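You operate a simulated robot arm through the tools that you are given. There is no shell and no other tool. Be economical: measure what you need, move in short steps, check, and stop when the job is done.

The job below is to be done with a simulated two-armed robot. You get a single attempt, and the scene is never put back.

Task
On the top of the packing table, fold the blue cloth in half, so that its two short edges meet.

Only the result counts: the job must be done as asked and must still hold three seconds after the hand-in. Knocking over, shifting, dropping, spilling or breaking anything else fails it. Flat cloth is picked up by pressing the open fingertips on it (5 to 10 N) and closing them slowly along it; thin cloth reads only 2 to 8 mm in the jaws.

Robot
Two 6-joint arms with two-finger parallel grippers on one trunk, on a base that drives. Base frame: it is fixed to the floor where the robot stands at the start and does not move with it; the origin is under the middle of the robot, x ahead of it, y to its left, z up; the surface under the hand at the start is at about z = 0.8. Lengths are in m, angles in degrees, forces in N, time in s.
The left shoulder is at the start at [-0.077, 0.177, 0.832], the right one opposite. With the tool pointing down near the work surface each hand reaches from about 0.1 to 0.72 m from the robot's upright axis, wherever it stands, measured 20 degrees to its own side. Places, roughly: top of the packing table [0.6, 0.5, 0.8]. Payload 1.57 kg a hand.
The tool frame of a hand sits at the grasp point between the pads (the TCP): z along the fingers, y along the line on which they close. The tips reach 0.03 m beyond it. Largest opening 0.08 m; finger width 0.017, thickness 0.012; the body of the gripper, 0.04 by 0.082 m, starts 0.08 m behind the TCP.
Orientation is that of the tool frame in the base frame, as a unit quaternion [w, x, y, z]. With the fingers straight down and closing along the base's y, the tool's x points along the base's -x, its y along +y and its z along -z.

Tools
- The arms move only by the tool send_rows. It takes "left_plan", "right_plan" or both (then of equal length, played together; a hand with none holds still); each is text: rows parted by semicolons, each of 7 numbers parted by spaces: the turn, a rotation vector about the tool's x, y, z in degrees, then the shift along the tool's x, y, z in m, then the finger opening in m, from 0 to 0.08. In form: wx wy wz dx dy dz hand; .... A call has 1 to 8 rows; each row is the pose to reach, as a shift and turn from the pose commanded when the call began, along the tool's axes at that moment. Each row takes 0.2 s and may step no farther than 0.05 m and 8.6 degrees from the row before; otherwise, or with a gripper value out of range, the whole call is refused. Where a pose cannot be reached the arm comes as near as it can. A force on the tool above 40 N (or 10 N above the force at the start of the call, whichever is more), or a blocked arm, ends the call early, and 0.2 s more pass. Each finger travels about 0.072 m/s and halts on what it meets, pressing with about 29 N; the grip force reading is that of the motor and also rises with nothing between the fingers. The clock runs only during rows and for 0.2 s after the last one: add rows that repeat a pose to give the fingers time. The reply holds the time, the measured pose of the TCP, the force on the tool along the base axes, the opening and the grip force, in the units named above and with some noise, with the torque about the TCP (base axes, N m) and any sound that the robot's microphone picked up, and new pictures: "pictures" is both (left out), scene, wrist or none (wrist: the cameras of the hands that moved).
- Cameras (640 x 400 px; columns grow to the right, rows downward): "scene" is now at [0.0299, -0.019, 1.5544]; the picture's right is [-0.32, -0.95, 0.00], its down [-0.82, 0.27, -0.50] and it looks along [0.48, -0.16, -0.86] (base axes); focal length 247 px, centre (320, 200). "left" rides on the left gripper at [0.072, 0.007, -0.122] in its tool frame; the picture's right is [-0.09, 1.00, 0.00], its down [-0.84, -0.08, -0.54] and it looks along [-0.54, -0.05, 0.84] (tool axes); focal length 238 px, centre (320, 200). "right" rides on the right gripper at [0.072, -0.007, -0.122] in its tool frame; the picture's right is [0.09, 1.00, 0.00], its down [-0.84, 0.08, -0.54] and it looks along [-0.54, 0.05, 0.84] (tool axes); focal length 238 px, centre (320, 200). There is no depth. A picture from a camera that has moved, and an enlarged one, comes with that camera's place and axes in the base frame and with its lens. The place of the scene camera against the robot may be out by one fixed shift of up to 0.018 m in any direction.
- lift_body(by): slides the trunk up (or, below 0, down) by that many m; the arms and the scene camera ride with it, the base frame stays. It gives what a move gives, with no picture.
- roll_base(legs): drives the robot by 1 to 6 legs, each [ahead, left, turn to the left] in m, m and degrees, along the robot's own axes; the way and the turn of a leg run together, so that a leg with both is an arc; at most 1.5 m and 180 degrees a leg. The arms and the cameras ride along, it lands a little off, and it stops where it bumps. It gives what a move gives, and a new picture of the scene camera.
- turn_head(pan, tilt): turns the head with the scene camera to pan (to the left, within 143 degrees either way) and tilt (down, from -29 to 69), counted from straight ahead of the robot. It gives what a move gives, and a new picture of the scene camera.
- enlarge(camera, box): a new picture of the part [left, top, right, bottom] of that camera's present view, enlarged. It takes no simulated time.
- close_job(): hands the job in; it is judged then, once.

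Work in short steps. Places have to be worked out from the pictures, the camera data and where the tool is seen: move nearer, look again, correct. Check each grasp and each placing, and mend what went wrong. You have 120 turns and 260 pictures in all, those below and enlarged ones among them. Open the grippers and draw the arms clear of the work before you hand the job in, unless the task says otherwise; then end with one line.

The tools are called as a command line: name --argument value ..., lists and objects as JSON in quotes. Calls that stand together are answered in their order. send_rows: Moves the arms, as the interface text tells. Its arguments: {"type":"object","properties":{"left_plan":{"type":"string"},"right_plan":{"type":"string"},"pictures":{"type":"string","enum":["both","scene","wrist","none"]}},"required":[]} The other tools are called the same way: lift_body (by) slides the trunk up or down; roll_base (legs) drives the base; turn_head (pan, tilt) turns the head that bears the scene camera; enlarge (camera, box) takes an enlarged picture of a part of a camera's view; close_job () hands the job in.

At the start:

```text
clock: 0.0
left_tcp_pos: [0.3926, 0.2139, 0.9845]
left_tool_rot: [0.0, 0.0, 1.0, 0.001]
left_ft_force: [-0.1, 1.1, 0.2]
left_moment: [-0.02, 0.03, 0.02]
left_grip_width: 0.0797
left_gripper_force: 0.1
right_tcp_pos: [0.2758, -0.0806, 0.9472]
right_tool_rot: [0.0, 0.001, 1.0, 0.0]
right_ft_force: [0.1, -0.2, -0.6]
right_moment: [-0.02, -0.02, 0.02]
right_grip_width: 0.08
right_gripper_force: 0.0
trunk travel left (down, up): [-0.275, 0.053]
robot x, y, heading: [0.0008, -0.0014, -0.1]
head pan, tilt: [-18.5, 59.8]
```

scene: 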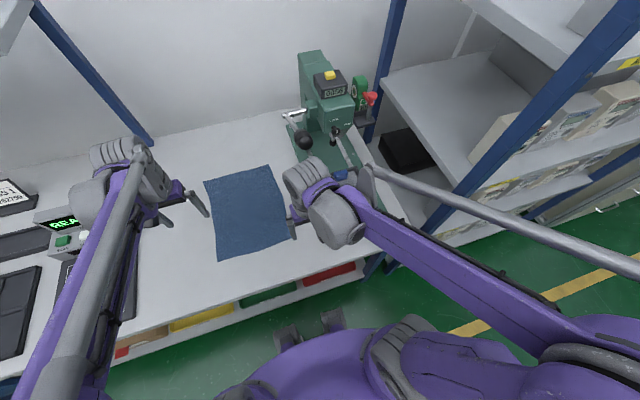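
right: 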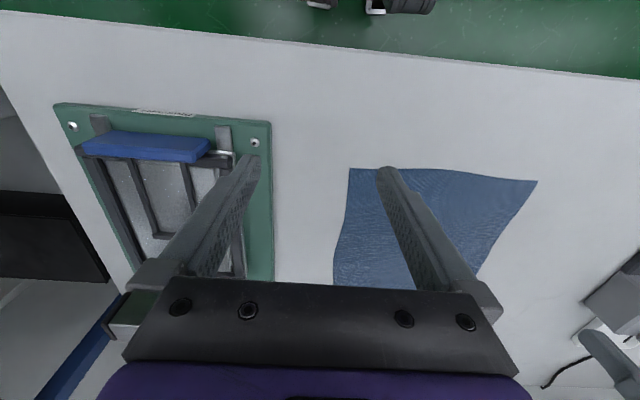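
left: 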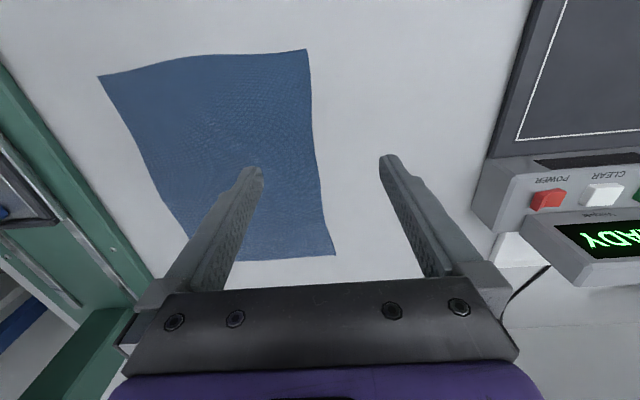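

The wrist views put the near short edge at x≈0.324, y from -0.038 to 0.205, and the far edge at x≈0.636. The press and its lever stand near the right far corner, so I look closer at both of those.

enlarge --camera "scene" --box '[190, 30, 430, 270]'

turn_head --pan 15 --tilt 50

```text
1.67 times, centred on (310, 150) of scene
camera zoom: at [0.0299, -0.019, 1.5544], right [-0.32, -0.95, 0.0], down [-0.82, 0.27, -0.5], along [0.48, -0.16, -0.86], focal length 412 px, centre (337, 283)
```

zoom: 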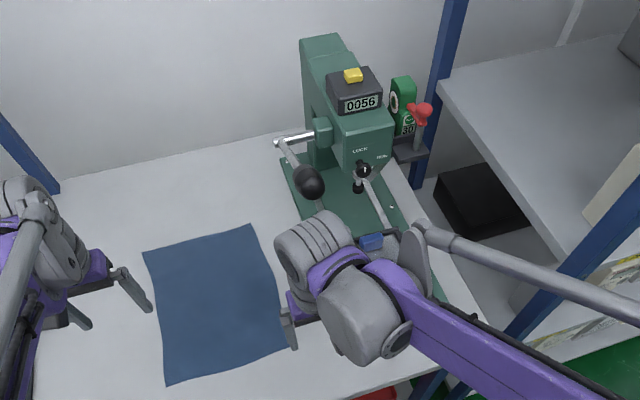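

```text
clock: 1.0
left_tcp_pos: [0.3921, 0.2111, 0.9852]
left_tool_rot: [0.0, 0.0, 1.0, -0.001]
left_ft_force: [0.6, -0.1, -0.9]
left_moment: [0.0, 0.02, 0.0]
left_grip_width: 0.0801
left_gripper_force: 0.1
right_tcp_pos: [0.2736, -0.08, 0.9482]
right_tool_rot: [0.0, 0.0, 1.0, 0.0]
right_ft_force: [0.3, -0.4, 0.3]
right_moment: [0.01, 0.01, 0.0]
right_grip_width: 0.0802
right_gripper_force: 0.1
trunk travel left (down, up): [-0.275, 0.053]
robot x, y, heading: [0.002, -0.0007, 0.1]
head pan, tilt: [15.0, 50.0]
camera scene: at [0.0409, 0.0221, 1.5668], right [0.26, -0.97, 0.0], down [-0.74, -0.2, -0.64], along [0.62, 0.17, -0.77], focal length 247 px, centre (320, 200)
```

scene: 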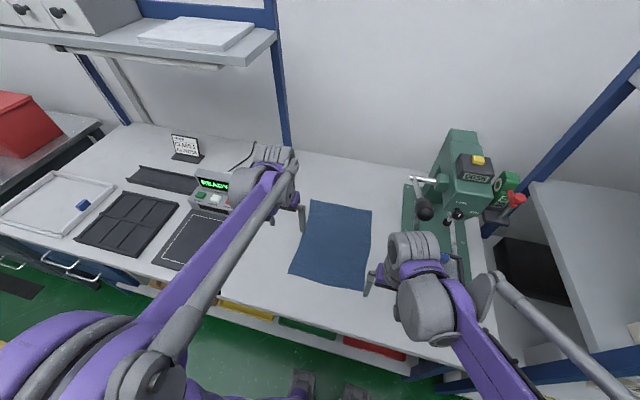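

The press knob seems to stand high, roughly (0.42, -0.11, 1.14). It would be in the right forearm's way, so I raise the left hand and shift the base left so the right arm can reach the cloth straight ahead.

send_rows --left_plan "0 0 0 0 0 -0.04 0.08; 0 0 0 0 0 -0.07 0.08" --right_plan "0 0 0 0 0 -0.02 0.08; 0 0 0 0 0 -0.03 0.08" --pictures "none"

roll_base --legs '[[0, 0.2, 0]]'

```text
clock: 1.6
left_tcp_pos: [0.3946, 0.2124, 1.0557]
left_tool_rot: [0.0, 0.001, 1.0, 0.0]
left_ft_force: [0.0, -0.2, 1.0]
left_moment: [-0.02, -0.01, 0.02]
left_grip_width: 0.0801
left_gripper_force: 0.1
right_tcp_pos: [0.2752, -0.0798, 0.9781]
right_tool_rot: [0.0, 0.0, 1.0, 0.001]
right_ft_force: [0.3, -0.8, 1.0]
right_moment: [0.01, 0.0, -0.02]
right_grip_width: 0.08
right_gripper_force: 0.1
trunk travel left (down, up): [-0.275, 0.053]
robot x, y, heading: [0.0015, -0.0034, -0.2]
head pan, tilt: [15.0, 50.0]
```

```text
clock: 4.0
left_tcp_pos: [0.3938, 0.4098, 1.0553]
left_tool_rot: [-0.001, 0.001, 1.0, 0.0]
left_ft_force: [0.4, -0.4, 0.0]
left_moment: [-0.01, 0.03, 0.02]
left_grip_width: 0.0801
left_gripper_force: 0.1
right_tcp_pos: [0.2764, 0.1169, 0.9778]
right_tool_rot: [0.0, 0.001, 1.0, 0.0]
right_ft_force: [-0.8, -0.6, 0.1]
right_moment: [-0.01, 0.0, 0.01]
right_grip_width: 0.0803
right_gripper_force: 0.0
trunk travel left (down, up): [-0.275, 0.053]
robot x, y, heading: [-0.0017, 0.2003, 0.2]
head pan, tilt: [15.0, 50.0]
camera scene: at [0.041, 0.2196, 1.5668], right [0.26, -0.97, 0.0], down [-0.74, -0.2, -0.64], along [0.62, 0.17, -0.77], focal length 247 px, centre (320, 200)
```

scene: 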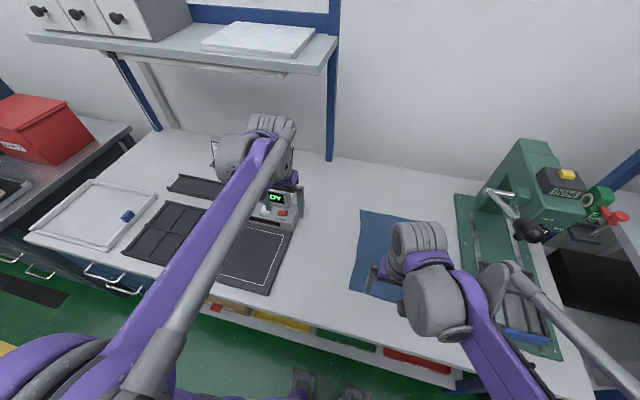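

The second view confirms the knob at (0.40, -0.106, 1.15). I shift 0.05 m further left for clearance and turn the head toward the cloth.

roll_base --legs '[[0, 0.05, 0]]'

turn_head --pan -15 --tilt 52

```text
clock: 5.1
left_tcp_pos: [0.3939, 0.4596, 1.0551]
left_tool_rot: [-0.001, 0.0, 1.0, 0.0]
left_ft_force: [-0.2, 0.1, -0.3]
left_moment: [0.01, -0.02, -0.01]
left_grip_width: 0.08
left_gripper_force: 0.0
right_tcp_pos: [0.2761, 0.1678, 0.9772]
right_tool_rot: [0.0, 0.0, 1.0, 0.0]
right_ft_force: [0.5, -0.4, 0.5]
right_moment: [-0.01, -0.01, -0.02]
right_grip_width: 0.0801
right_gripper_force: 0.0
trunk travel left (down, up): [-0.275, 0.053]
robot x, y, heading: [0.001, 0.2467, 0.0]
head pan, tilt: [15.0, 50.0]
camera scene: at [0.041, 0.2695, 1.5668], right [0.26, -0.97, 0.0], down [-0.74, -0.2, -0.64], along [0.62, 0.17, -0.77], focal length 247 px, centre (320, 200)
```

scene: 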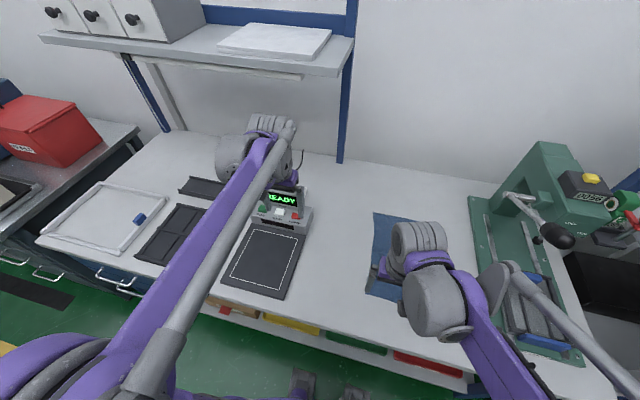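

```text
clock: 6.0
left_tcp_pos: [0.3937, 0.4594, 1.0549]
left_tool_rot: [0.0, 0.0, 1.0, 0.0]
left_ft_force: [0.5, -0.2, 0.6]
left_moment: [0.02, -0.01, -0.01]
left_grip_width: 0.0801
left_gripper_force: 0.1
right_tcp_pos: [0.2762, 0.165, 0.9773]
right_tool_rot: [0.0, 0.0, 1.0, 0.0]
right_ft_force: [0.4, -0.5, 0.0]
right_moment: [-0.03, 0.01, -0.01]
right_grip_width: 0.08
right_gripper_force: 0.1
trunk travel left (down, up): [-0.275, 0.053]
robot x, y, heading: [-0.0015, 0.2446, -0.1]
head pan, tilt: [-15.0, 52.0]
camera scene: at [0.0392, 0.2299, 1.5641], right [-0.26, -0.97, 0.0], down [-0.76, 0.2, -0.62], along [0.59, -0.16, -0.79], focal length 247 px, centre (320, 200)
```

scene: 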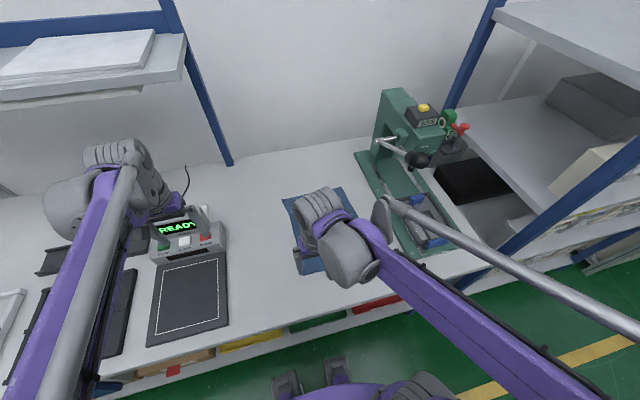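

The base is at y≈0.246. I bring both hands above the near corners with the fingers at 0.04 opening: right at (0.337, -0.002), left at (0.333, 0.169), both at z≈0.90.

send_rows --right_plan "0 0 0 -0.0122 -0.0336 0.0154 0.07; 0 0 0 -0.0244 -0.0672 0.0308 0.06; 0 0 0 -0.0366 -0.1008 0.0462 0.05; 0 0 0 -0.0488 -0.1344 0.0616 0.04; 0 0 0 -0.061 -0.168 0.077 0.04; 0 0 0 -0.061 -0.168 0.077 0.04; 0 0 0 -0.061 -0.168 0.077 0.04; 0 0 0 -0.061 -0.168 0.077 0.04" --left_plan "0 0 0 0.0076 -0.0363 0.0194 0.07; 0 0 0 0.0152 -0.0726 0.0388 0.06; 0 0 0 0.0229 -0.1089 0.0581 0.05; 0 0 0 0.0305 -0.1452 0.0775 0.04; 0 0 0 0.0381 -0.1816 0.0969 0.04; 0 0 0 0.0458 -0.2179 0.1163 0.04; 0 0 0 0.0534 -0.2542 0.1356 0.04; 0 0 0 0.061 -0.2905 0.155 0.04"

```text
clock: 7.8
left_tcp_pos: [0.3325, 0.1679, 0.9008]
left_tool_rot: [0.0, 0.001, 1.0, 0.001]
left_ft_force: [-0.1, 0.0, -0.1]
left_moment: [-0.02, 0.01, 0.0]
left_grip_width: 0.0399
left_gripper_force: 0.0
right_tcp_pos: [0.3373, -0.0022, 0.8991]
right_tool_rot: [0.0, 0.0, 1.0, 0.001]
right_ft_force: [-1.2, -0.1, -0.2]
right_moment: [0.0, 0.03, -0.02]
right_grip_width: 0.04
right_gripper_force: 0.0
trunk travel left (down, up): [-0.275, 0.053]
robot x, y, heading: [-0.0011, 0.2495, 0.1]
head pan, tilt: [-15.0, 52.0]
camera scene: at [0.0394, 0.2289, 1.5641], right [-0.26, -0.97, 0.0], down [-0.76, 0.2, -0.62], along [0.59, -0.16, -0.79], focal length 247 px, centre (320, 200)
camera right: at [0.2645, -0.0094, 1.0217], right [-0.09, 1.0, 0.0], down [0.84, 0.08, 0.54], along [0.54, 0.05, -0.84], focal length 238 px, centre (320, 200)
camera left: at [0.2616, 0.1742, 1.0214], right [0.09, 1.0, 0.0], down [0.84, -0.08, 0.54], along [0.54, -0.05, -0.84], focal length 238 px, centre (320, 200)
```

scene: 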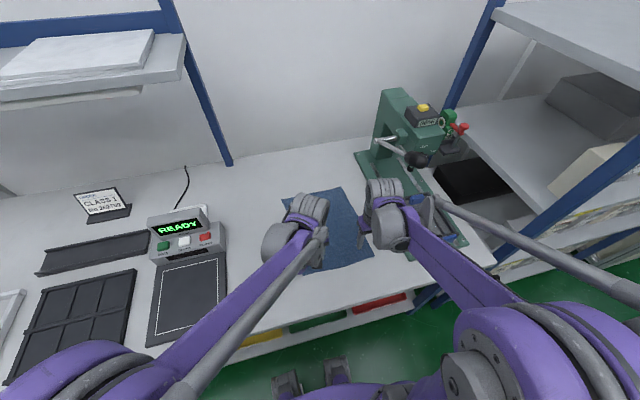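
right: 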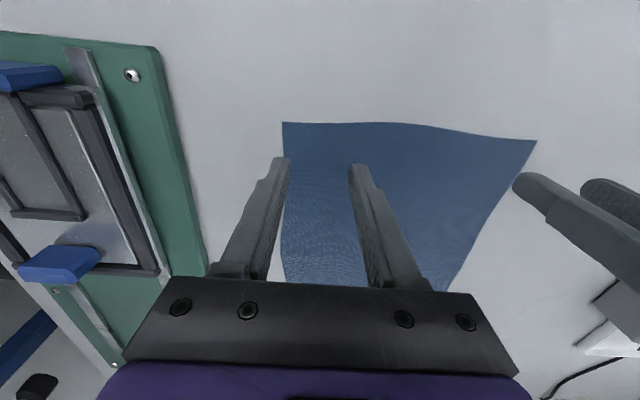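
left: 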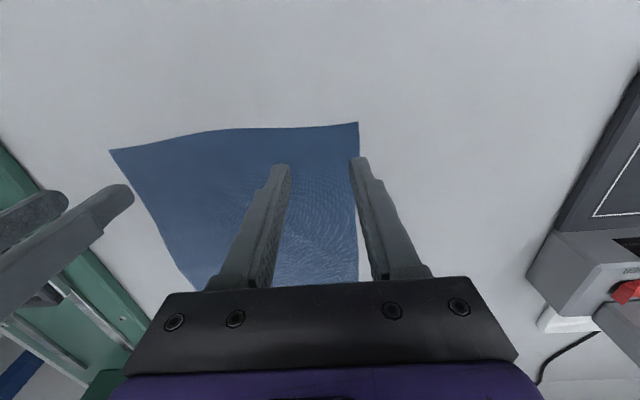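

Corners are confirmed at (0.325, -0.039) and (0.323, 0.205). I go down to just above the cloth.

send_rows --right_plan "0 0 0 0 0.003 0.03 0.04; 0 0 0 0 0.003 0.055 0.04; 0 0 0 0 0.003 0.064 0.04; 0 0 0 0 0.003 0.064 0.04" --left_plan "0 0 0 0 -0.003 0.03 0.04; 0 0 0 0 -0.003 0.055 0.04; 0 0 0 0 -0.003 0.066 0.04; 0 0 0 0 -0.003 0.066 0.04" --pictures "wrist"

```text
clock: 8.8
left_tcp_pos: [0.3322, 0.1659, 0.8351]
left_tool_rot: [0.0, -0.001, 1.0, 0.0]
left_ft_force: [-0.1, -0.2, -0.2]
left_moment: [0.02, 0.03, 0.03]
left_grip_width: 0.0401
left_gripper_force: 0.1
right_tcp_pos: [0.337, 0.0006, 0.8372]
right_tool_rot: [0.001, -0.001, 1.0, 0.0]
right_ft_force: [-0.4, -0.6, 0.5]
right_moment: [0.0, -0.03, -0.03]
right_grip_width: 0.0403
right_gripper_force: 0.0
trunk travel left (down, up): [-0.275, 0.053]
robot x, y, heading: [0.0006, 0.2456, 0.1]
head pan, tilt: [-15.0, 52.0]
camera right: at [0.264, -0.0056, 0.9582], right [-0.09, 1.0, 0.0], down [0.84, 0.08, 0.54], along [0.54, 0.05, -0.84], focal length 238 px, centre (320, 200)
camera left: at [0.2619, 0.1722, 0.9556], right [0.09, 1.0, 0.0], down [0.84, -0.08, 0.54], along [0.54, -0.05, -0.84], focal length 238 px, centre (320, 200)
```

right: 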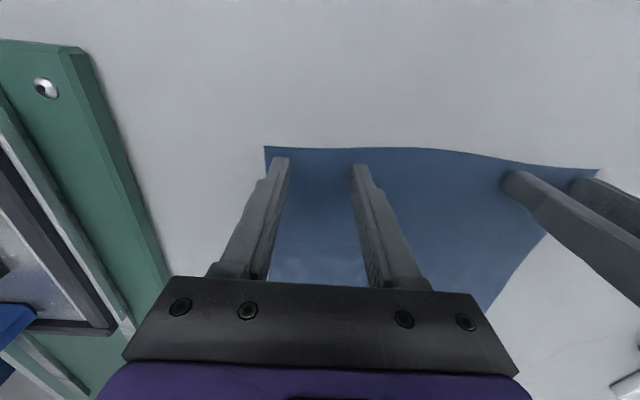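
left: 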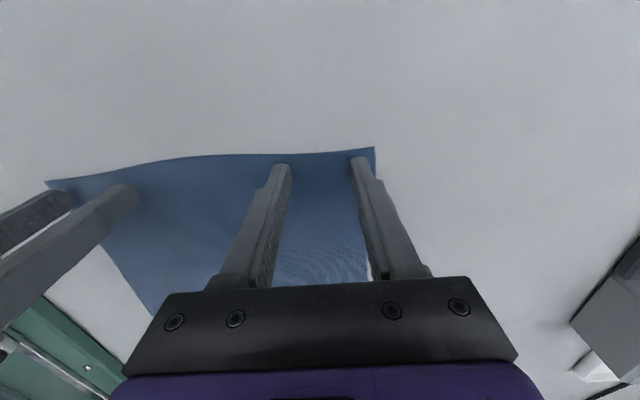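

The tips sit just inside the edge and the corners. I press down in millimetre steps to find contact.

send_rows --right_plan "0 0 0 0 0 0.002 0.04; 0 0 0 0 0 0.004 0.04; 0 0 0 0 0 0.006 0.04; 0 0 0 0 0 0.006 0.04" --left_plan "0 0 0 0 0 0.001 0.04; 0 0 0 0 0 0.003 0.04; 0 0 0 0 0 0.004 0.04; 0 0 0 0 0 0.004 0.04" --pictures "none"

```text
clock: 9.8
left_tcp_pos: [0.3311, 0.1651, 0.8306]
left_tool_rot: [0.001, 0.0, 1.0, -0.001]
left_ft_force: [2.5, -2.0, 21.4]
left_moment: [0.06, -0.05, -0.04]
left_grip_width: 0.0402
left_gripper_force: 0.0
right_tcp_pos: [0.335, 0.0005, 0.8319]
right_tool_rot: [0.0, 0.0, 1.0, 0.0]
right_ft_force: [1.0, -0.4, 4.0]
right_moment: [-0.05, -0.01, -0.01]
right_grip_width: 0.0401
right_gripper_force: 0.0
trunk travel left (down, up): [-0.275, 0.053]
robot x, y, heading: [-0.0003, 0.2474, 0.2]
head pan, tilt: [-15.0, 52.0]
```

Left presses 21 N and right 4 N. I back the left off slightly and press the right a touch more.

send_rows --right_plan "0 0 0 0 0 0.0003 0.04; 0 0 0 0 0 0.0003 0.04" --left_plan "0 0 0 0 0 -0.0008 0.04; 0 0 0 0 0 -0.0008 0.04" --pictures "none"

```text
clock: 10.4
left_tcp_pos: [0.3315, 0.1673, 0.8316]
left_tool_rot: [0.0, -0.001, 1.0, 0.0]
left_ft_force: [0.1, -0.1, 2.3]
left_moment: [0.02, 0.01, 0.02]
left_grip_width: 0.0398
left_gripper_force: 0.1
right_tcp_pos: [0.3359, 0.0006, 0.8301]
right_tool_rot: [0.001, 0.001, 1.0, -0.001]
right_ft_force: [3.9, -4.4, 28.7]
right_moment: [-0.12, 0.03, 0.0]
right_grip_width: 0.04
right_gripper_force: 0.1
trunk travel left (down, up): [-0.275, 0.053]
robot x, y, heading: [0.0009, 0.2456, 0.0]
head pan, tilt: [-15.0, 52.0]
```

send_rows --right_plan "0 0 0 0 0 -0.0008 0.04; 0 0 0 0 0 -0.0008 0.04" --left_plan "0 0 0 0 0 0.0002 0.04; 0 0 0 0 0 0.0002 0.04" --pictures "none"

```text
clock: 11.0
left_tcp_pos: [0.3309, 0.1655, 0.8313]
left_tool_rot: [0.0, 0.001, 1.0, 0.0]
left_ft_force: [0.8, 0.0, 6.5]
left_moment: [0.06, 0.05, 0.0]
left_grip_width: 0.0401
left_gripper_force: 0.0
right_tcp_pos: [0.3351, 0.0018, 0.8304]
right_tool_rot: [0.0, 0.0, 1.0, -0.001]
right_ft_force: [1.7, -2.7, 16.3]
right_moment: [-0.1, -0.02, 0.04]
right_grip_width: 0.0399
right_gripper_force: 0.0
trunk travel left (down, up): [-0.275, 0.053]
robot x, y, heading: [-0.0032, 0.2476, -0.1]
head pan, tilt: [-15.0, 52.0]
```

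Left is good at 6.5 N. I ease the right by 0.4 mm and start closing both hands slowly.

send_rows --right_plan "0 0 0 0 0 -0.0004 0.04; 0 0 0 0 0 -0.0004 0.037; 0 0 0 0 0 -0.0004 0.034; 0 0 0 0 0 -0.0004 0.031; 0 0 0 0 0 -0.0004 0.028" --left_plan "0 0 0 0 0 0 0.04; 0 0 0 0 0 0 0.037; 0 0 0 0 0 0 0.034; 0 0 0 0 0 0 0.031; 0 0 0 0 0 0 0.028" --pictures "wrist"

```text
clock: 12.2
left_tcp_pos: [0.3314, 0.1661, 0.8314]
left_tool_rot: [0.0, 0.0, 1.0, 0.0]
left_ft_force: [-1.1, 0.2, 11.6]
left_moment: [0.08, 0.06, 0.01]
left_grip_width: 0.0276
left_gripper_force: 0.1
right_tcp_pos: [0.3363, 0.0012, 0.832]
right_tool_rot: [0.0, 0.0, 1.0, 0.0]
right_ft_force: [-0.1, 0.1, 1.1]
right_moment: [0.05, 0.0, -0.02]
right_grip_width: 0.0278
right_gripper_force: 0.1
trunk travel left (down, up): [-0.275, 0.053]
robot x, y, heading: [0.0004, 0.2466, 0.2]
head pan, tilt: [-15.0, 52.0]
camera right: at [0.263, -0.005, 0.9534], right [-0.09, 1.0, 0.0], down [0.84, 0.08, 0.54], along [0.54, 0.05, -0.84], focal length 238 px, centre (320, 200)
camera left: at [0.2608, 0.1725, 0.9525], right [0.09, 1.0, 0.0], down [0.84, -0.08, 0.54], along [0.54, -0.05, -0.84], focal length 238 px, centre (320, 200)
```

right: 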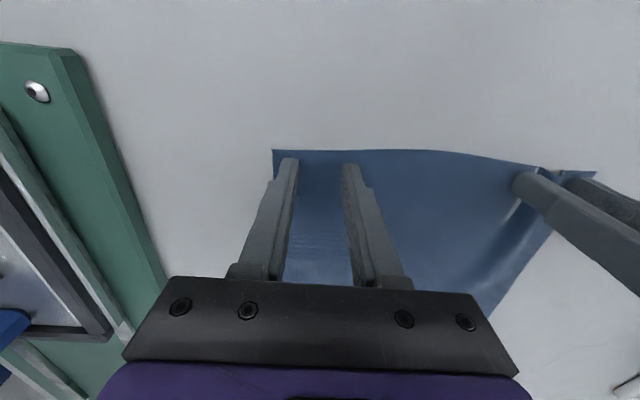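
left: 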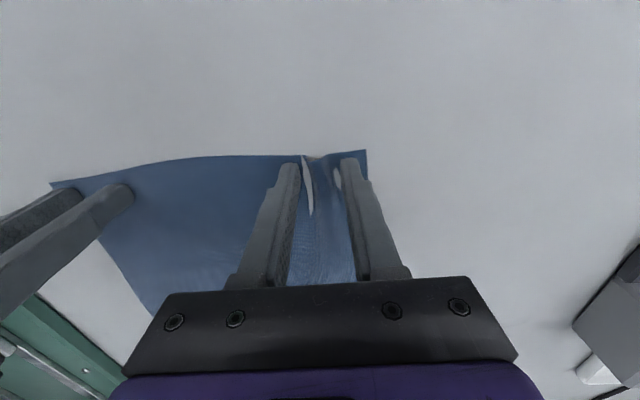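

The left hand is gathering a ridge, but the right is pressing too lightly (1 N) and slid. I finish the left pinch while reopening the right to 0.04.

send_rows --left_plan "0 0 0 0 0 0 0.025; 0 0 0 0 0 0 0.021; 0 0 0 0 0 0 0.017; 0 0 0 0 0 0 0.013; 0 0 0 0 0 0 0.009; 0 0 0 0 0 0 0.005; 0 0 0 0 0 0 0.0; 0 0 0 0 0 0 0.0" --right_plan "0 0 0 0 0 0 0.03; 0 0 0 0 0 0 0.035; 0 0 0 0 0 0 0.04; 0 0 0 0 0 0 0.04; 0 0 0 0 0 0.0004 0.04; 0 0 0 0 0 0.0006 0.04; 0 0 0 0 0 0.0006 0.04; 0 0 0 0 0 0.0006 0.04" --pictures "wrist"

```text
clock: 14.0
left_tcp_pos: [0.3311, 0.1663, 0.8309]
left_tool_rot: [0.0, 0.0, 1.0, 0.0]
left_ft_force: [0.2, 0.2, 8.8]
left_moment: [0.03, 0.03, 0.02]
left_grip_width: 0.0057
left_gripper_force: 26.3
right_tcp_pos: [0.3356, 0.0016, 0.8318]
right_tool_rot: [0.0, 0.001, 1.0, 0.0]
right_ft_force: [0.1, 1.3, 5.8]
right_moment: [-0.04, -0.01, -0.05]
right_grip_width: 0.0399
right_gripper_force: 0.1
trunk travel left (down, up): [-0.275, 0.053]
robot x, y, heading: [-0.0003, 0.245, -0.0]
head pan, tilt: [-15.0, 52.0]
camera right: at [0.263, -0.005, 0.9529], right [-0.09, 1.0, 0.0], down [0.84, 0.08, 0.54], along [0.54, 0.05, -0.84], focal length 238 px, centre (320, 200)
camera left: at [0.2608, 0.1726, 0.9525], right [0.09, 1.0, 0.0], down [0.84, -0.08, 0.54], along [0.54, -0.05, -0.84], focal length 238 px, centre (320, 200)
```

right: 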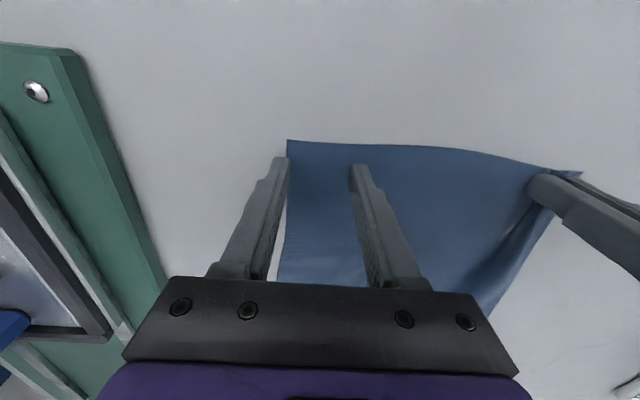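
left: 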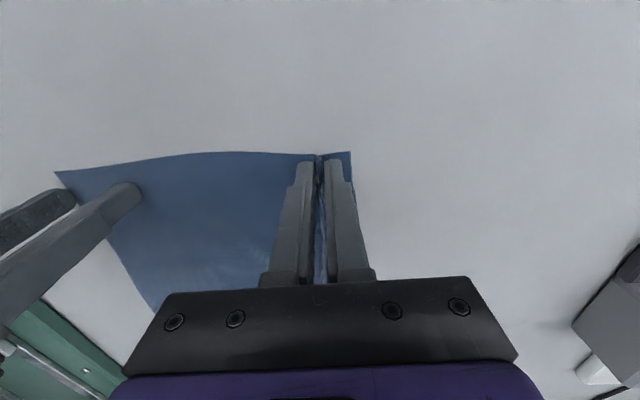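

Left grips the cloth (5.7 mm). The right corner has moved to about (0.316, -0.021), so I lift the right a little, shift it to (0.328, 0.015), and press again.

send_rows --right_plan "0 0 0 0 0 -0.006 0.04; 0 0 0 0.007 0.0135 -0.006 0.04; 0 0 0 0.007 0.0135 -0.003 0.04; 0 0 0 0.007 0.0135 0 0.04; 0 0 0 0.007 0.0135 0.0003 0.04; 0 0 0 0.007 0.0135 0.0003 0.04" --pictures "wrist"

```text
clock: 15.4
left_tcp_pos: [0.3316, 0.1665, 0.8306]
left_tool_rot: [0.0, 0.0, 1.0, -0.001]
left_ft_force: [0.3, 0.2, 5.7]
left_moment: [0.01, 0.01, 0.05]
left_grip_width: 0.0055
left_gripper_force: 25.2
right_tcp_pos: [0.3282, 0.0154, 0.8312]
right_tool_rot: [0.0, 0.0, 1.0, 0.0]
right_ft_force: [2.1, 0.0, 10.1]
right_moment: [-0.04, 0.02, 0.02]
right_grip_width: 0.0401
right_gripper_force: 0.1
trunk travel left (down, up): [-0.275, 0.053]
robot x, y, heading: [0.0003, 0.2461, 0.0]
head pan, tilt: [-15.0, 52.0]
camera right: at [0.256, 0.0084, 0.9529], right [-0.09, 1.0, 0.0], down [0.84, 0.08, 0.54], along [0.54, 0.05, -0.84], focal length 238 px, centre (320, 200)
```

right: 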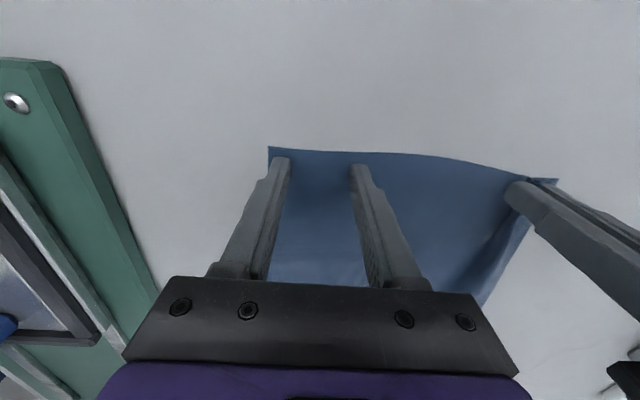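

10 N with the tips well placed; I close slowly.

send_rows --right_plan "0 0 0 0 0 0 0.036; 0 0 0 0 0 0 0.032; 0 0 0 0 0 0 0.028; 0 0 0 0 0 0 0.024" --pictures "wrist"

```text
clock: 16.4
left_tcp_pos: [0.3321, 0.1659, 0.8313]
left_tool_rot: [0.0, 0.0, 1.0, 0.0]
left_ft_force: [0.3, -1.4, 4.5]
left_moment: [-0.01, -0.02, 0.02]
left_grip_width: 0.0056
left_gripper_force: 25.6
right_tcp_pos: [0.3287, 0.0149, 0.8315]
right_tool_rot: [0.0, 0.0, 1.0, 0.0]
right_ft_force: [-0.5, 1.7, 13.6]
right_moment: [-0.01, 0.05, 0.02]
right_grip_width: 0.0228
right_gripper_force: 0.0
trunk travel left (down, up): [-0.275, 0.053]
robot x, y, heading: [0.0018, 0.247, 0.0]
head pan, tilt: [-15.0, 52.0]
camera right: at [0.2558, 0.0085, 0.9529], right [-0.09, 1.0, 0.0], down [0.84, 0.08, 0.54], along [0.54, 0.05, -0.84], focal length 238 px, centre (320, 200)
```

right: 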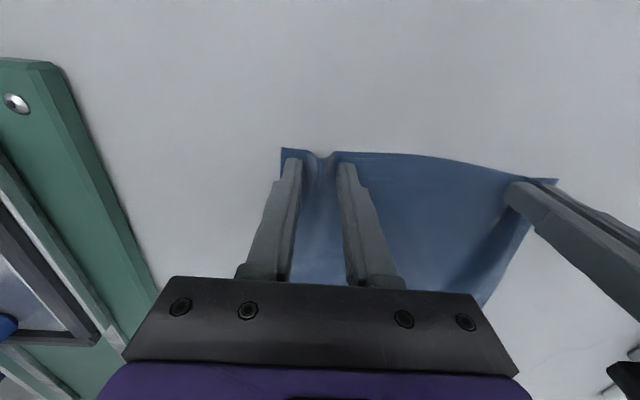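

The ridge is forming, so I finish closing.

send_rows --right_plan "0 0 0 0 0 0 0.020; 0 0 0 0 0 0 0.016; 0 0 0 0 0 0 0.012; 0 0 0 0 0 0 0.008; 0 0 0 0 0 0 0.004; 0 0 0 0 0 0 0; 0 0 0 0 0 0 0" --pictures "both"

```text
clock: 18.0
left_tcp_pos: [0.3321, 0.1657, 0.833]
left_tool_rot: [0.0, 0.0, 1.0, 0.0]
left_ft_force: [-0.2, -2.9, 3.6]
left_moment: [-0.04, -0.01, 0.01]
left_grip_width: 0.0056
left_gripper_force: 25.9
right_tcp_pos: [0.3284, 0.0156, 0.8308]
right_tool_rot: [-0.001, 0.0, 1.0, 0.0]
right_ft_force: [-0.1, 2.7, 15.3]
right_moment: [0.01, 0.04, -0.03]
right_grip_width: 0.002
right_gripper_force: 23.8
trunk travel left (down, up): [-0.275, 0.053]
robot x, y, heading: [0.0035, 0.2485, -0.2]
head pan, tilt: [-15.0, 52.0]
camera scene: at [0.0382, 0.2304, 1.5642], right [-0.26, -0.97, 0.0], down [-0.76, 0.2, -0.62], along [0.6, -0.16, -0.79], focal length 247 px, centre (320, 200)
camera right: at [0.2558, 0.0084, 0.9528], right [-0.09, 1.0, 0.0], down [0.84, 0.08, 0.54], along [0.54, 0.05, -0.84], focal length 238 px, centre (320, 200)
```

scene: 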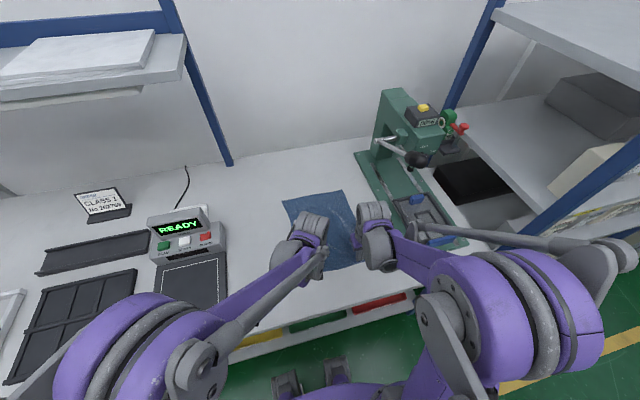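
right: 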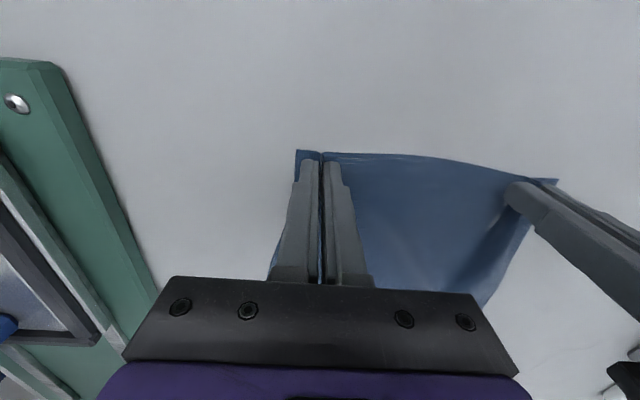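

Both pinches hold, but the fingers overlap the edge by nearly 2 cm, which would fold back as a hem once it is laid down. I open again slowly to flatten the cloth, then re-grip with the fingertips overlapping the edge only slightly.

send_rows --right_plan "0 0 0 0 0 0 0.01; 0 0 0 0 0 0 0.02; 0 0 0 0 0 0 0.03; 0 0 0 0 0 0 0.04; 0 0 0 0 0 0 0.045; 0 0 0 0 0 -0.01 0.045; 0 0 0 0.01 0 -0.02 0.045; 0 0 0 0.01 0 -0.02 0.045" --left_plan "0 0 0 0 0 0 0.01; 0 0 0 0 0 0 0.02; 0 0 0 0 0 0 0.03; 0 0 0 0 0 0 0.04; 0 0 0 0 0 0 0.045; 0 0 0 0 0 -0.01 0.045; 0 0 0 0.01 0 -0.02 0.045; 0 0 0 0.01 0 -0.02 0.045" --pictures "wrist"

```text
clock: 19.8
left_tcp_pos: [0.3222, 0.1658, 0.8508]
left_tool_rot: [0.0, 0.0, 1.0, 0.0]
left_ft_force: [0.3, -0.9, 0.2]
left_moment: [0.04, 0.06, -0.06]
left_grip_width: 0.045
left_gripper_force: 0.0
right_tcp_pos: [0.318, 0.0145, 0.851]
right_tool_rot: [0.0, 0.0, 1.0, 0.0]
right_ft_force: [0.8, -0.6, 0.3]
right_moment: [-0.01, 0.01, 0.0]
right_grip_width: 0.045
right_gripper_force: 0.1
trunk travel left (down, up): [-0.275, 0.053]
robot x, y, heading: [-0.0004, 0.2477, -0.1]
head pan, tilt: [-15.0, 52.0]
camera right: at [0.2467, 0.0079, 0.9725], right [-0.09, 1.0, 0.0], down [0.84, 0.08, 0.54], along [0.54, 0.05, -0.84], focal length 238 px, centre (320, 200)
camera left: at [0.2519, 0.1719, 0.9726], right [0.09, 1.0, 0.0], down [0.84, -0.08, 0.54], along [0.54, -0.05, -0.84], focal length 238 px, centre (320, 200)
```

right: 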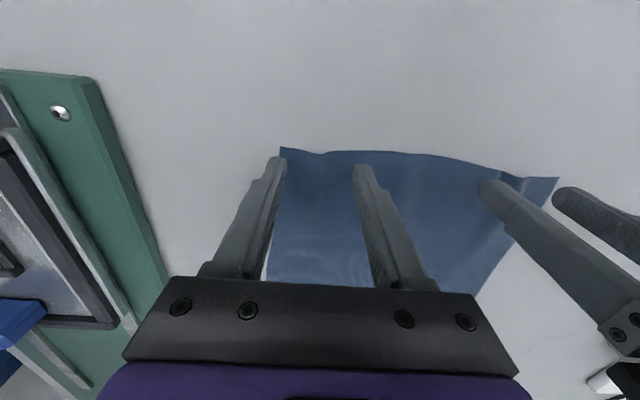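
left: 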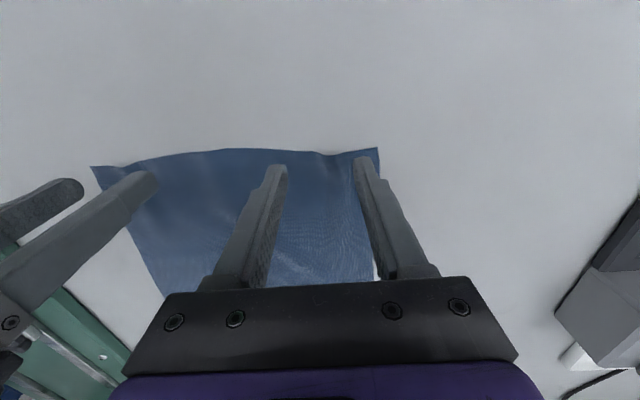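

The edge now lies at x≈0.314 on the right and 0.320 on the left. I re-press with the fingers centred on the edge line, about 8 mm of overlap.

send_rows --right_plan "0 0 0 0.005 0.0055 0.005 0.04; 0 0 0 0.005 0.0055 0.012 0.04; 0 0 0 0.005 0.0055 0.017 0.04; 0 0 0 0.005 0.0055 0.0198 0.04; 0 0 0 0.005 0.0055 0.0198 0.04" --left_plan "0 0 0 0.0032 0.008 0.005 0.04; 0 0 0 0.0032 0.008 0.012 0.04; 0 0 0 0.0032 0.008 0.017 0.04; 0 0 0 0.0032 0.008 0.02 0.04; 0 0 0 0.0032 0.008 0.02 0.04" --pictures "wrist"

```text
clock: 21.0
left_tcp_pos: [0.3189, 0.1742, 0.8317]
left_tool_rot: [0.0, 0.0, 1.0, 0.0]
left_ft_force: [0.8, -0.1, 2.0]
left_moment: [-0.01, 0.0, 0.0]
left_grip_width: 0.0399
left_gripper_force: 0.0
right_tcp_pos: [0.314, 0.0215, 0.8315]
right_tool_rot: [-0.001, 0.0, 1.0, 0.0]
right_ft_force: [-0.6, -0.1, 6.3]
right_moment: [0.04, -0.05, 0.02]
right_grip_width: 0.04
right_gripper_force: 0.1
trunk travel left (down, up): [-0.275, 0.053]
robot x, y, heading: [0.0022, 0.2479, 0.1]
head pan, tilt: [-15.0, 52.0]
camera right: at [0.2415, 0.0139, 0.9529], right [-0.09, 1.0, 0.0], down [0.84, 0.08, 0.54], along [0.54, 0.05, -0.84], focal length 238 px, centre (320, 200)
camera left: at [0.2477, 0.1802, 0.9527], right [0.09, 1.0, 0.0], down [0.84, -0.08, 0.54], along [0.54, -0.05, -0.84], focal length 238 px, centre (320, 200)
```

right: 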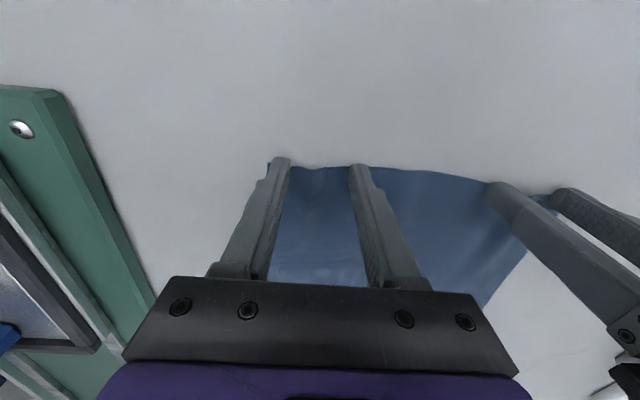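
left: 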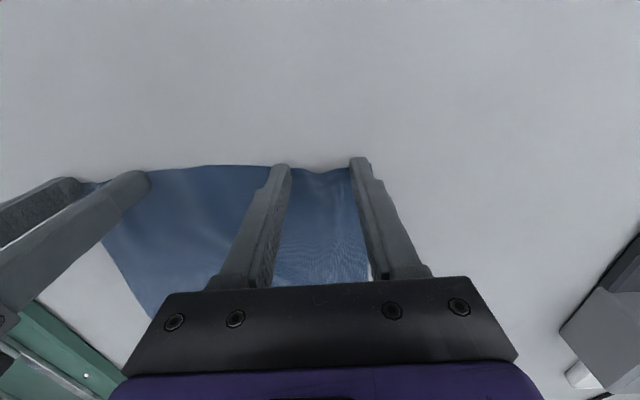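

Overlap is about 8–9 mm on both. I press the left slightly more and close both slowly.

send_rows --right_plan "0 0 0 0 0 0.0001 0.04; 0 0 0 0 0 0.0001 0.036; 0 0 0 0 0 0.0001 0.032; 0 0 0 0 0 0.0001 0.028; 0 0 0 0 0 0.0001 0.024; 0 0 0 0 0 0.0001 0.020" --left_plan "0 0 0 0 0 0.0004 0.04; 0 0 0 0 0 0.0004 0.036; 0 0 0 0 0 0.0004 0.032; 0 0 0 0 0 0.0004 0.028; 0 0 0 0 0 0.0004 0.024; 0 0 0 0 0 0.0004 0.020" --pictures "wrist"

```text
clock: 22.4
left_tcp_pos: [0.3184, 0.1747, 0.8323]
left_tool_rot: [0.0, 0.001, 1.0, 0.0]
left_ft_force: [0.6, 0.1, 7.9]
left_moment: [-0.02, -0.04, 0.0]
left_grip_width: 0.0191
left_gripper_force: 0.1
right_tcp_pos: [0.3136, 0.0204, 0.8312]
right_tool_rot: [0.001, 0.001, 1.0, 0.0]
right_ft_force: [0.5, -0.5, 16.6]
right_moment: [0.07, -0.09, -0.01]
right_grip_width: 0.0181
right_gripper_force: 0.0
trunk travel left (down, up): [-0.275, 0.053]
robot x, y, heading: [-0.0018, 0.2471, 0.2]
head pan, tilt: [-15.0, 52.0]
camera right: at [0.2407, 0.0142, 0.9528], right [-0.09, 1.0, 0.0], down [0.84, 0.08, 0.54], along [0.54, 0.05, -0.84], focal length 238 px, centre (320, 200)
camera left: at [0.247, 0.1805, 0.9525], right [0.09, 1.0, 0.0], down [0.84, -0.08, 0.54], along [0.54, -0.05, -0.84], focal length 238 px, centre (320, 200)
```

right: 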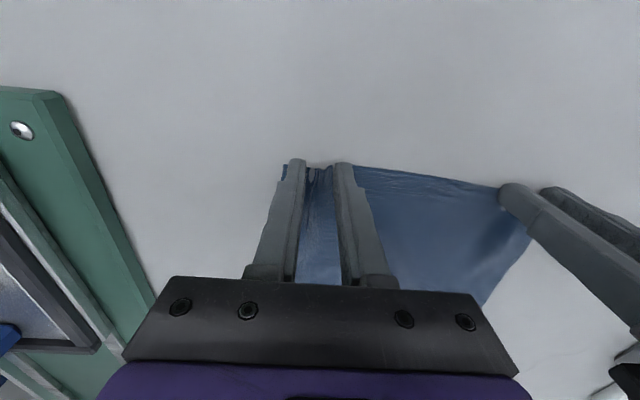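
left: 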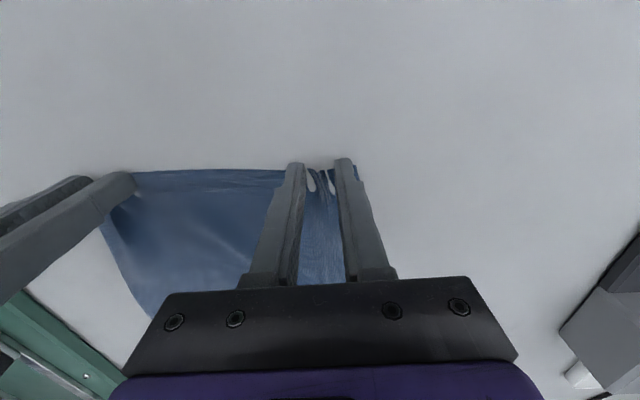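

Both ridges are forming, so I finish the close.

send_rows --right_plan "0 0 0 0 0 0 0.016; 0 0 0 0 0 0 0.012; 0 0 0 0 0.001 0 0.008; 0 0 0 0 0.002 0 0.004; 0 0 0 0 0.002 0 0; 0 0 0 0 0.002 0 0; 0 0 0 0 0.002 0 0" --left_plan "0 0 0 0 0 0 0.016; 0 0 0 0 0 0 0.012; 0 0 0 0 -0.001 0 0.008; 0 0 0 0 -0.002 0 0.004; 0 0 0 0 -0.002 0 0; 0 0 0 0 -0.002 0 0; 0 0 0 0 -0.002 0 0" --pictures "wrist"

```text
clock: 24.0
left_tcp_pos: [0.3185, 0.1724, 0.8304]
left_tool_rot: [0.0, 0.001, 1.0, -0.001]
left_ft_force: [-3.1, -5.4, 30.7]
left_moment: [-0.24, -0.09, -0.03]
left_grip_width: 0.0034
left_gripper_force: 24.4
right_tcp_pos: [0.3137, 0.0233, 0.8319]
right_tool_rot: [0.0, -0.001, 1.0, 0.0]
right_ft_force: [0.7, 7.9, 0.9]
right_moment: [0.18, -0.02, 0.02]
right_grip_width: 0.0022
right_gripper_force: 23.7
trunk travel left (down, up): [-0.275, 0.053]
robot x, y, heading: [0.001, 0.2443, -0.2]
head pan, tilt: [-15.0, 52.0]
camera right: at [0.2401, 0.0165, 0.953], right [-0.09, 1.0, 0.0], down [0.84, 0.08, 0.54], along [0.54, 0.05, -0.84], focal length 238 px, centre (320, 200)
camera left: at [0.2465, 0.1783, 0.9524], right [0.09, 1.0, 0.0], down [0.84, -0.08, 0.54], along [0.54, -0.05, -0.84], focal length 238 px, centre (320, 200)
```

right: 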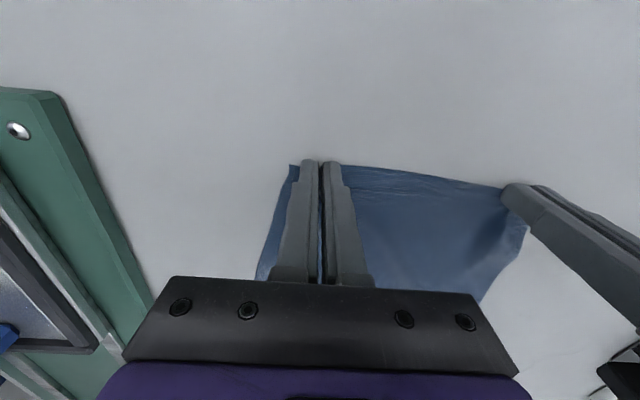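
left: 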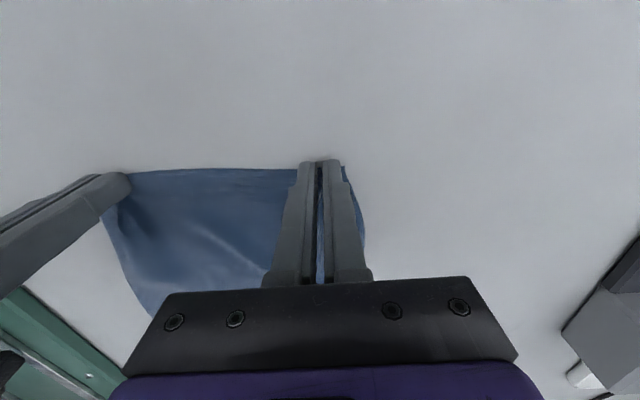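

Both jaws read thin cloth (3.4 and 2.2 mm). I lift 5 cm to test the grasp.

send_rows --right_plan "0 0 0 0 0 -0.01 0; 0 0 0 -0.003 0 -0.025 0; 0 0 0 -0.006 0 -0.04 0; 0 0 0 -0.01 0 -0.055 0; 0 0 0 -0.01 0 -0.055 0" --left_plan "0 0 0 0 0 -0.01 0; 0 0 0 -0.003 0 -0.025 0; 0 0 0 -0.006 0 -0.04 0; 0 0 0 -0.01 0 -0.055 0; 0 0 0 -0.01 0 -0.055 0"

```text
clock: 25.2
left_tcp_pos: [0.3276, 0.1732, 0.8849]
left_tool_rot: [0.0, -0.001, 1.0, 0.0]
left_ft_force: [0.5, -4.0, -0.5]
left_moment: [-0.16, 0.01, -0.03]
left_grip_width: 0.0019
left_gripper_force: 23.9
right_tcp_pos: [0.325, 0.0223, 0.8857]
right_tool_rot: [0.001, 0.0, 1.0, 0.0]
right_ft_force: [0.0, 4.9, -0.3]
right_moment: [0.17, 0.0, 0.0]
right_grip_width: 0.0021
right_gripper_force: 23.2
trunk travel left (down, up): [-0.275, 0.053]
robot x, y, heading: [-0.0003, 0.2455, -0.1]
head pan, tilt: [-15.0, 52.0]
camera scene: at [0.0393, 0.2298, 1.5641], right [-0.26, -0.97, 0.0], down [-0.76, 0.2, -0.62], along [0.59, -0.16, -0.79], focal length 247 px, centre (320, 200)
camera right: at [0.2521, 0.0155, 1.0073], right [-0.09, 1.0, 0.0], down [0.84, 0.08, 0.54], along [0.54, 0.05, -0.84], focal length 238 px, centre (320, 200)
camera left: at [0.2574, 0.1787, 1.0063], right [0.09, 1.0, 0.0], down [0.84, -0.08, 0.54], along [0.54, -0.05, -0.84], focal length 238 px, centre (320, 200)
```

scene: 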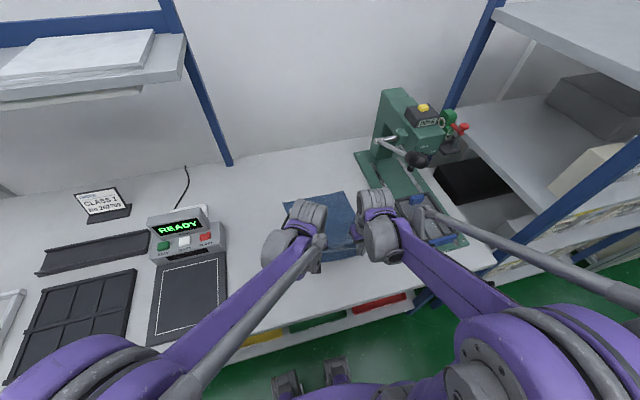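
right: 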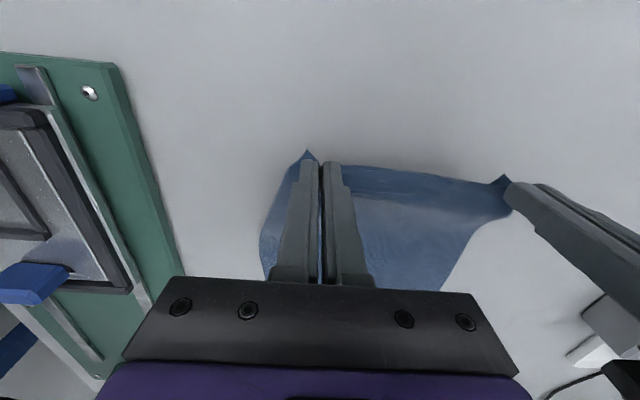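
left: 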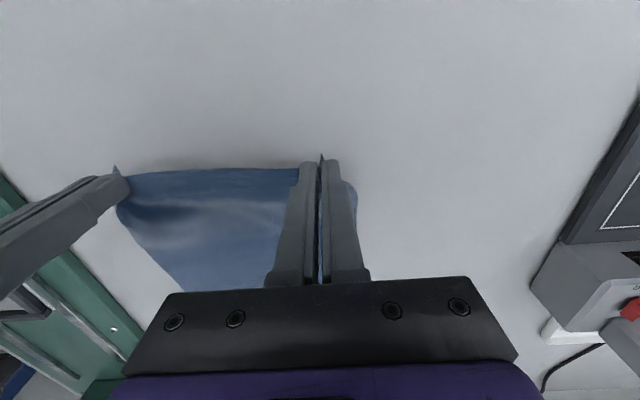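

The grasp holds and both corners are in the jaws. Before I move forward, I check how the right arm's elbow and links sit relative to the press lever.

turn_head --pan -50 --tilt 40

```text
clock: 26.2
left_tcp_pos: [0.3281, 0.1733, 0.8849]
left_tool_rot: [-0.001, 0.0, 1.0, 0.0]
left_ft_force: [-0.4, -5.6, 0.5]
left_moment: [-0.19, -0.02, -0.01]
left_grip_width: 0.0022
left_gripper_force: 23.5
right_tcp_pos: [0.3249, 0.0227, 0.8858]
right_tool_rot: [0.0, 0.0, 1.0, 0.001]
right_ft_force: [0.0, 5.4, 0.9]
right_moment: [0.12, -0.02, 0.02]
right_grip_width: 0.002
right_gripper_force: 24.3
trunk travel left (down, up): [-0.275, 0.053]
robot x, y, heading: [0.0008, 0.2469, -0.2]
head pan, tilt: [-50.0, 40.0]
camera scene: at [0.0213, 0.1843, 1.5809], right [-0.77, -0.64, 0.0], down [-0.41, 0.49, -0.77], along [0.49, -0.59, -0.64], focal length 247 px, centre (320, 200)
```

scene: 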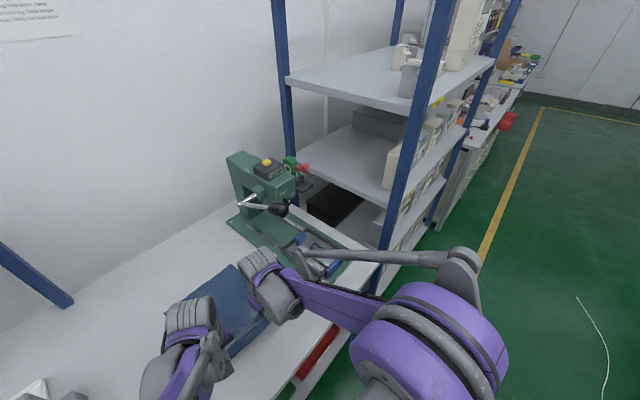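

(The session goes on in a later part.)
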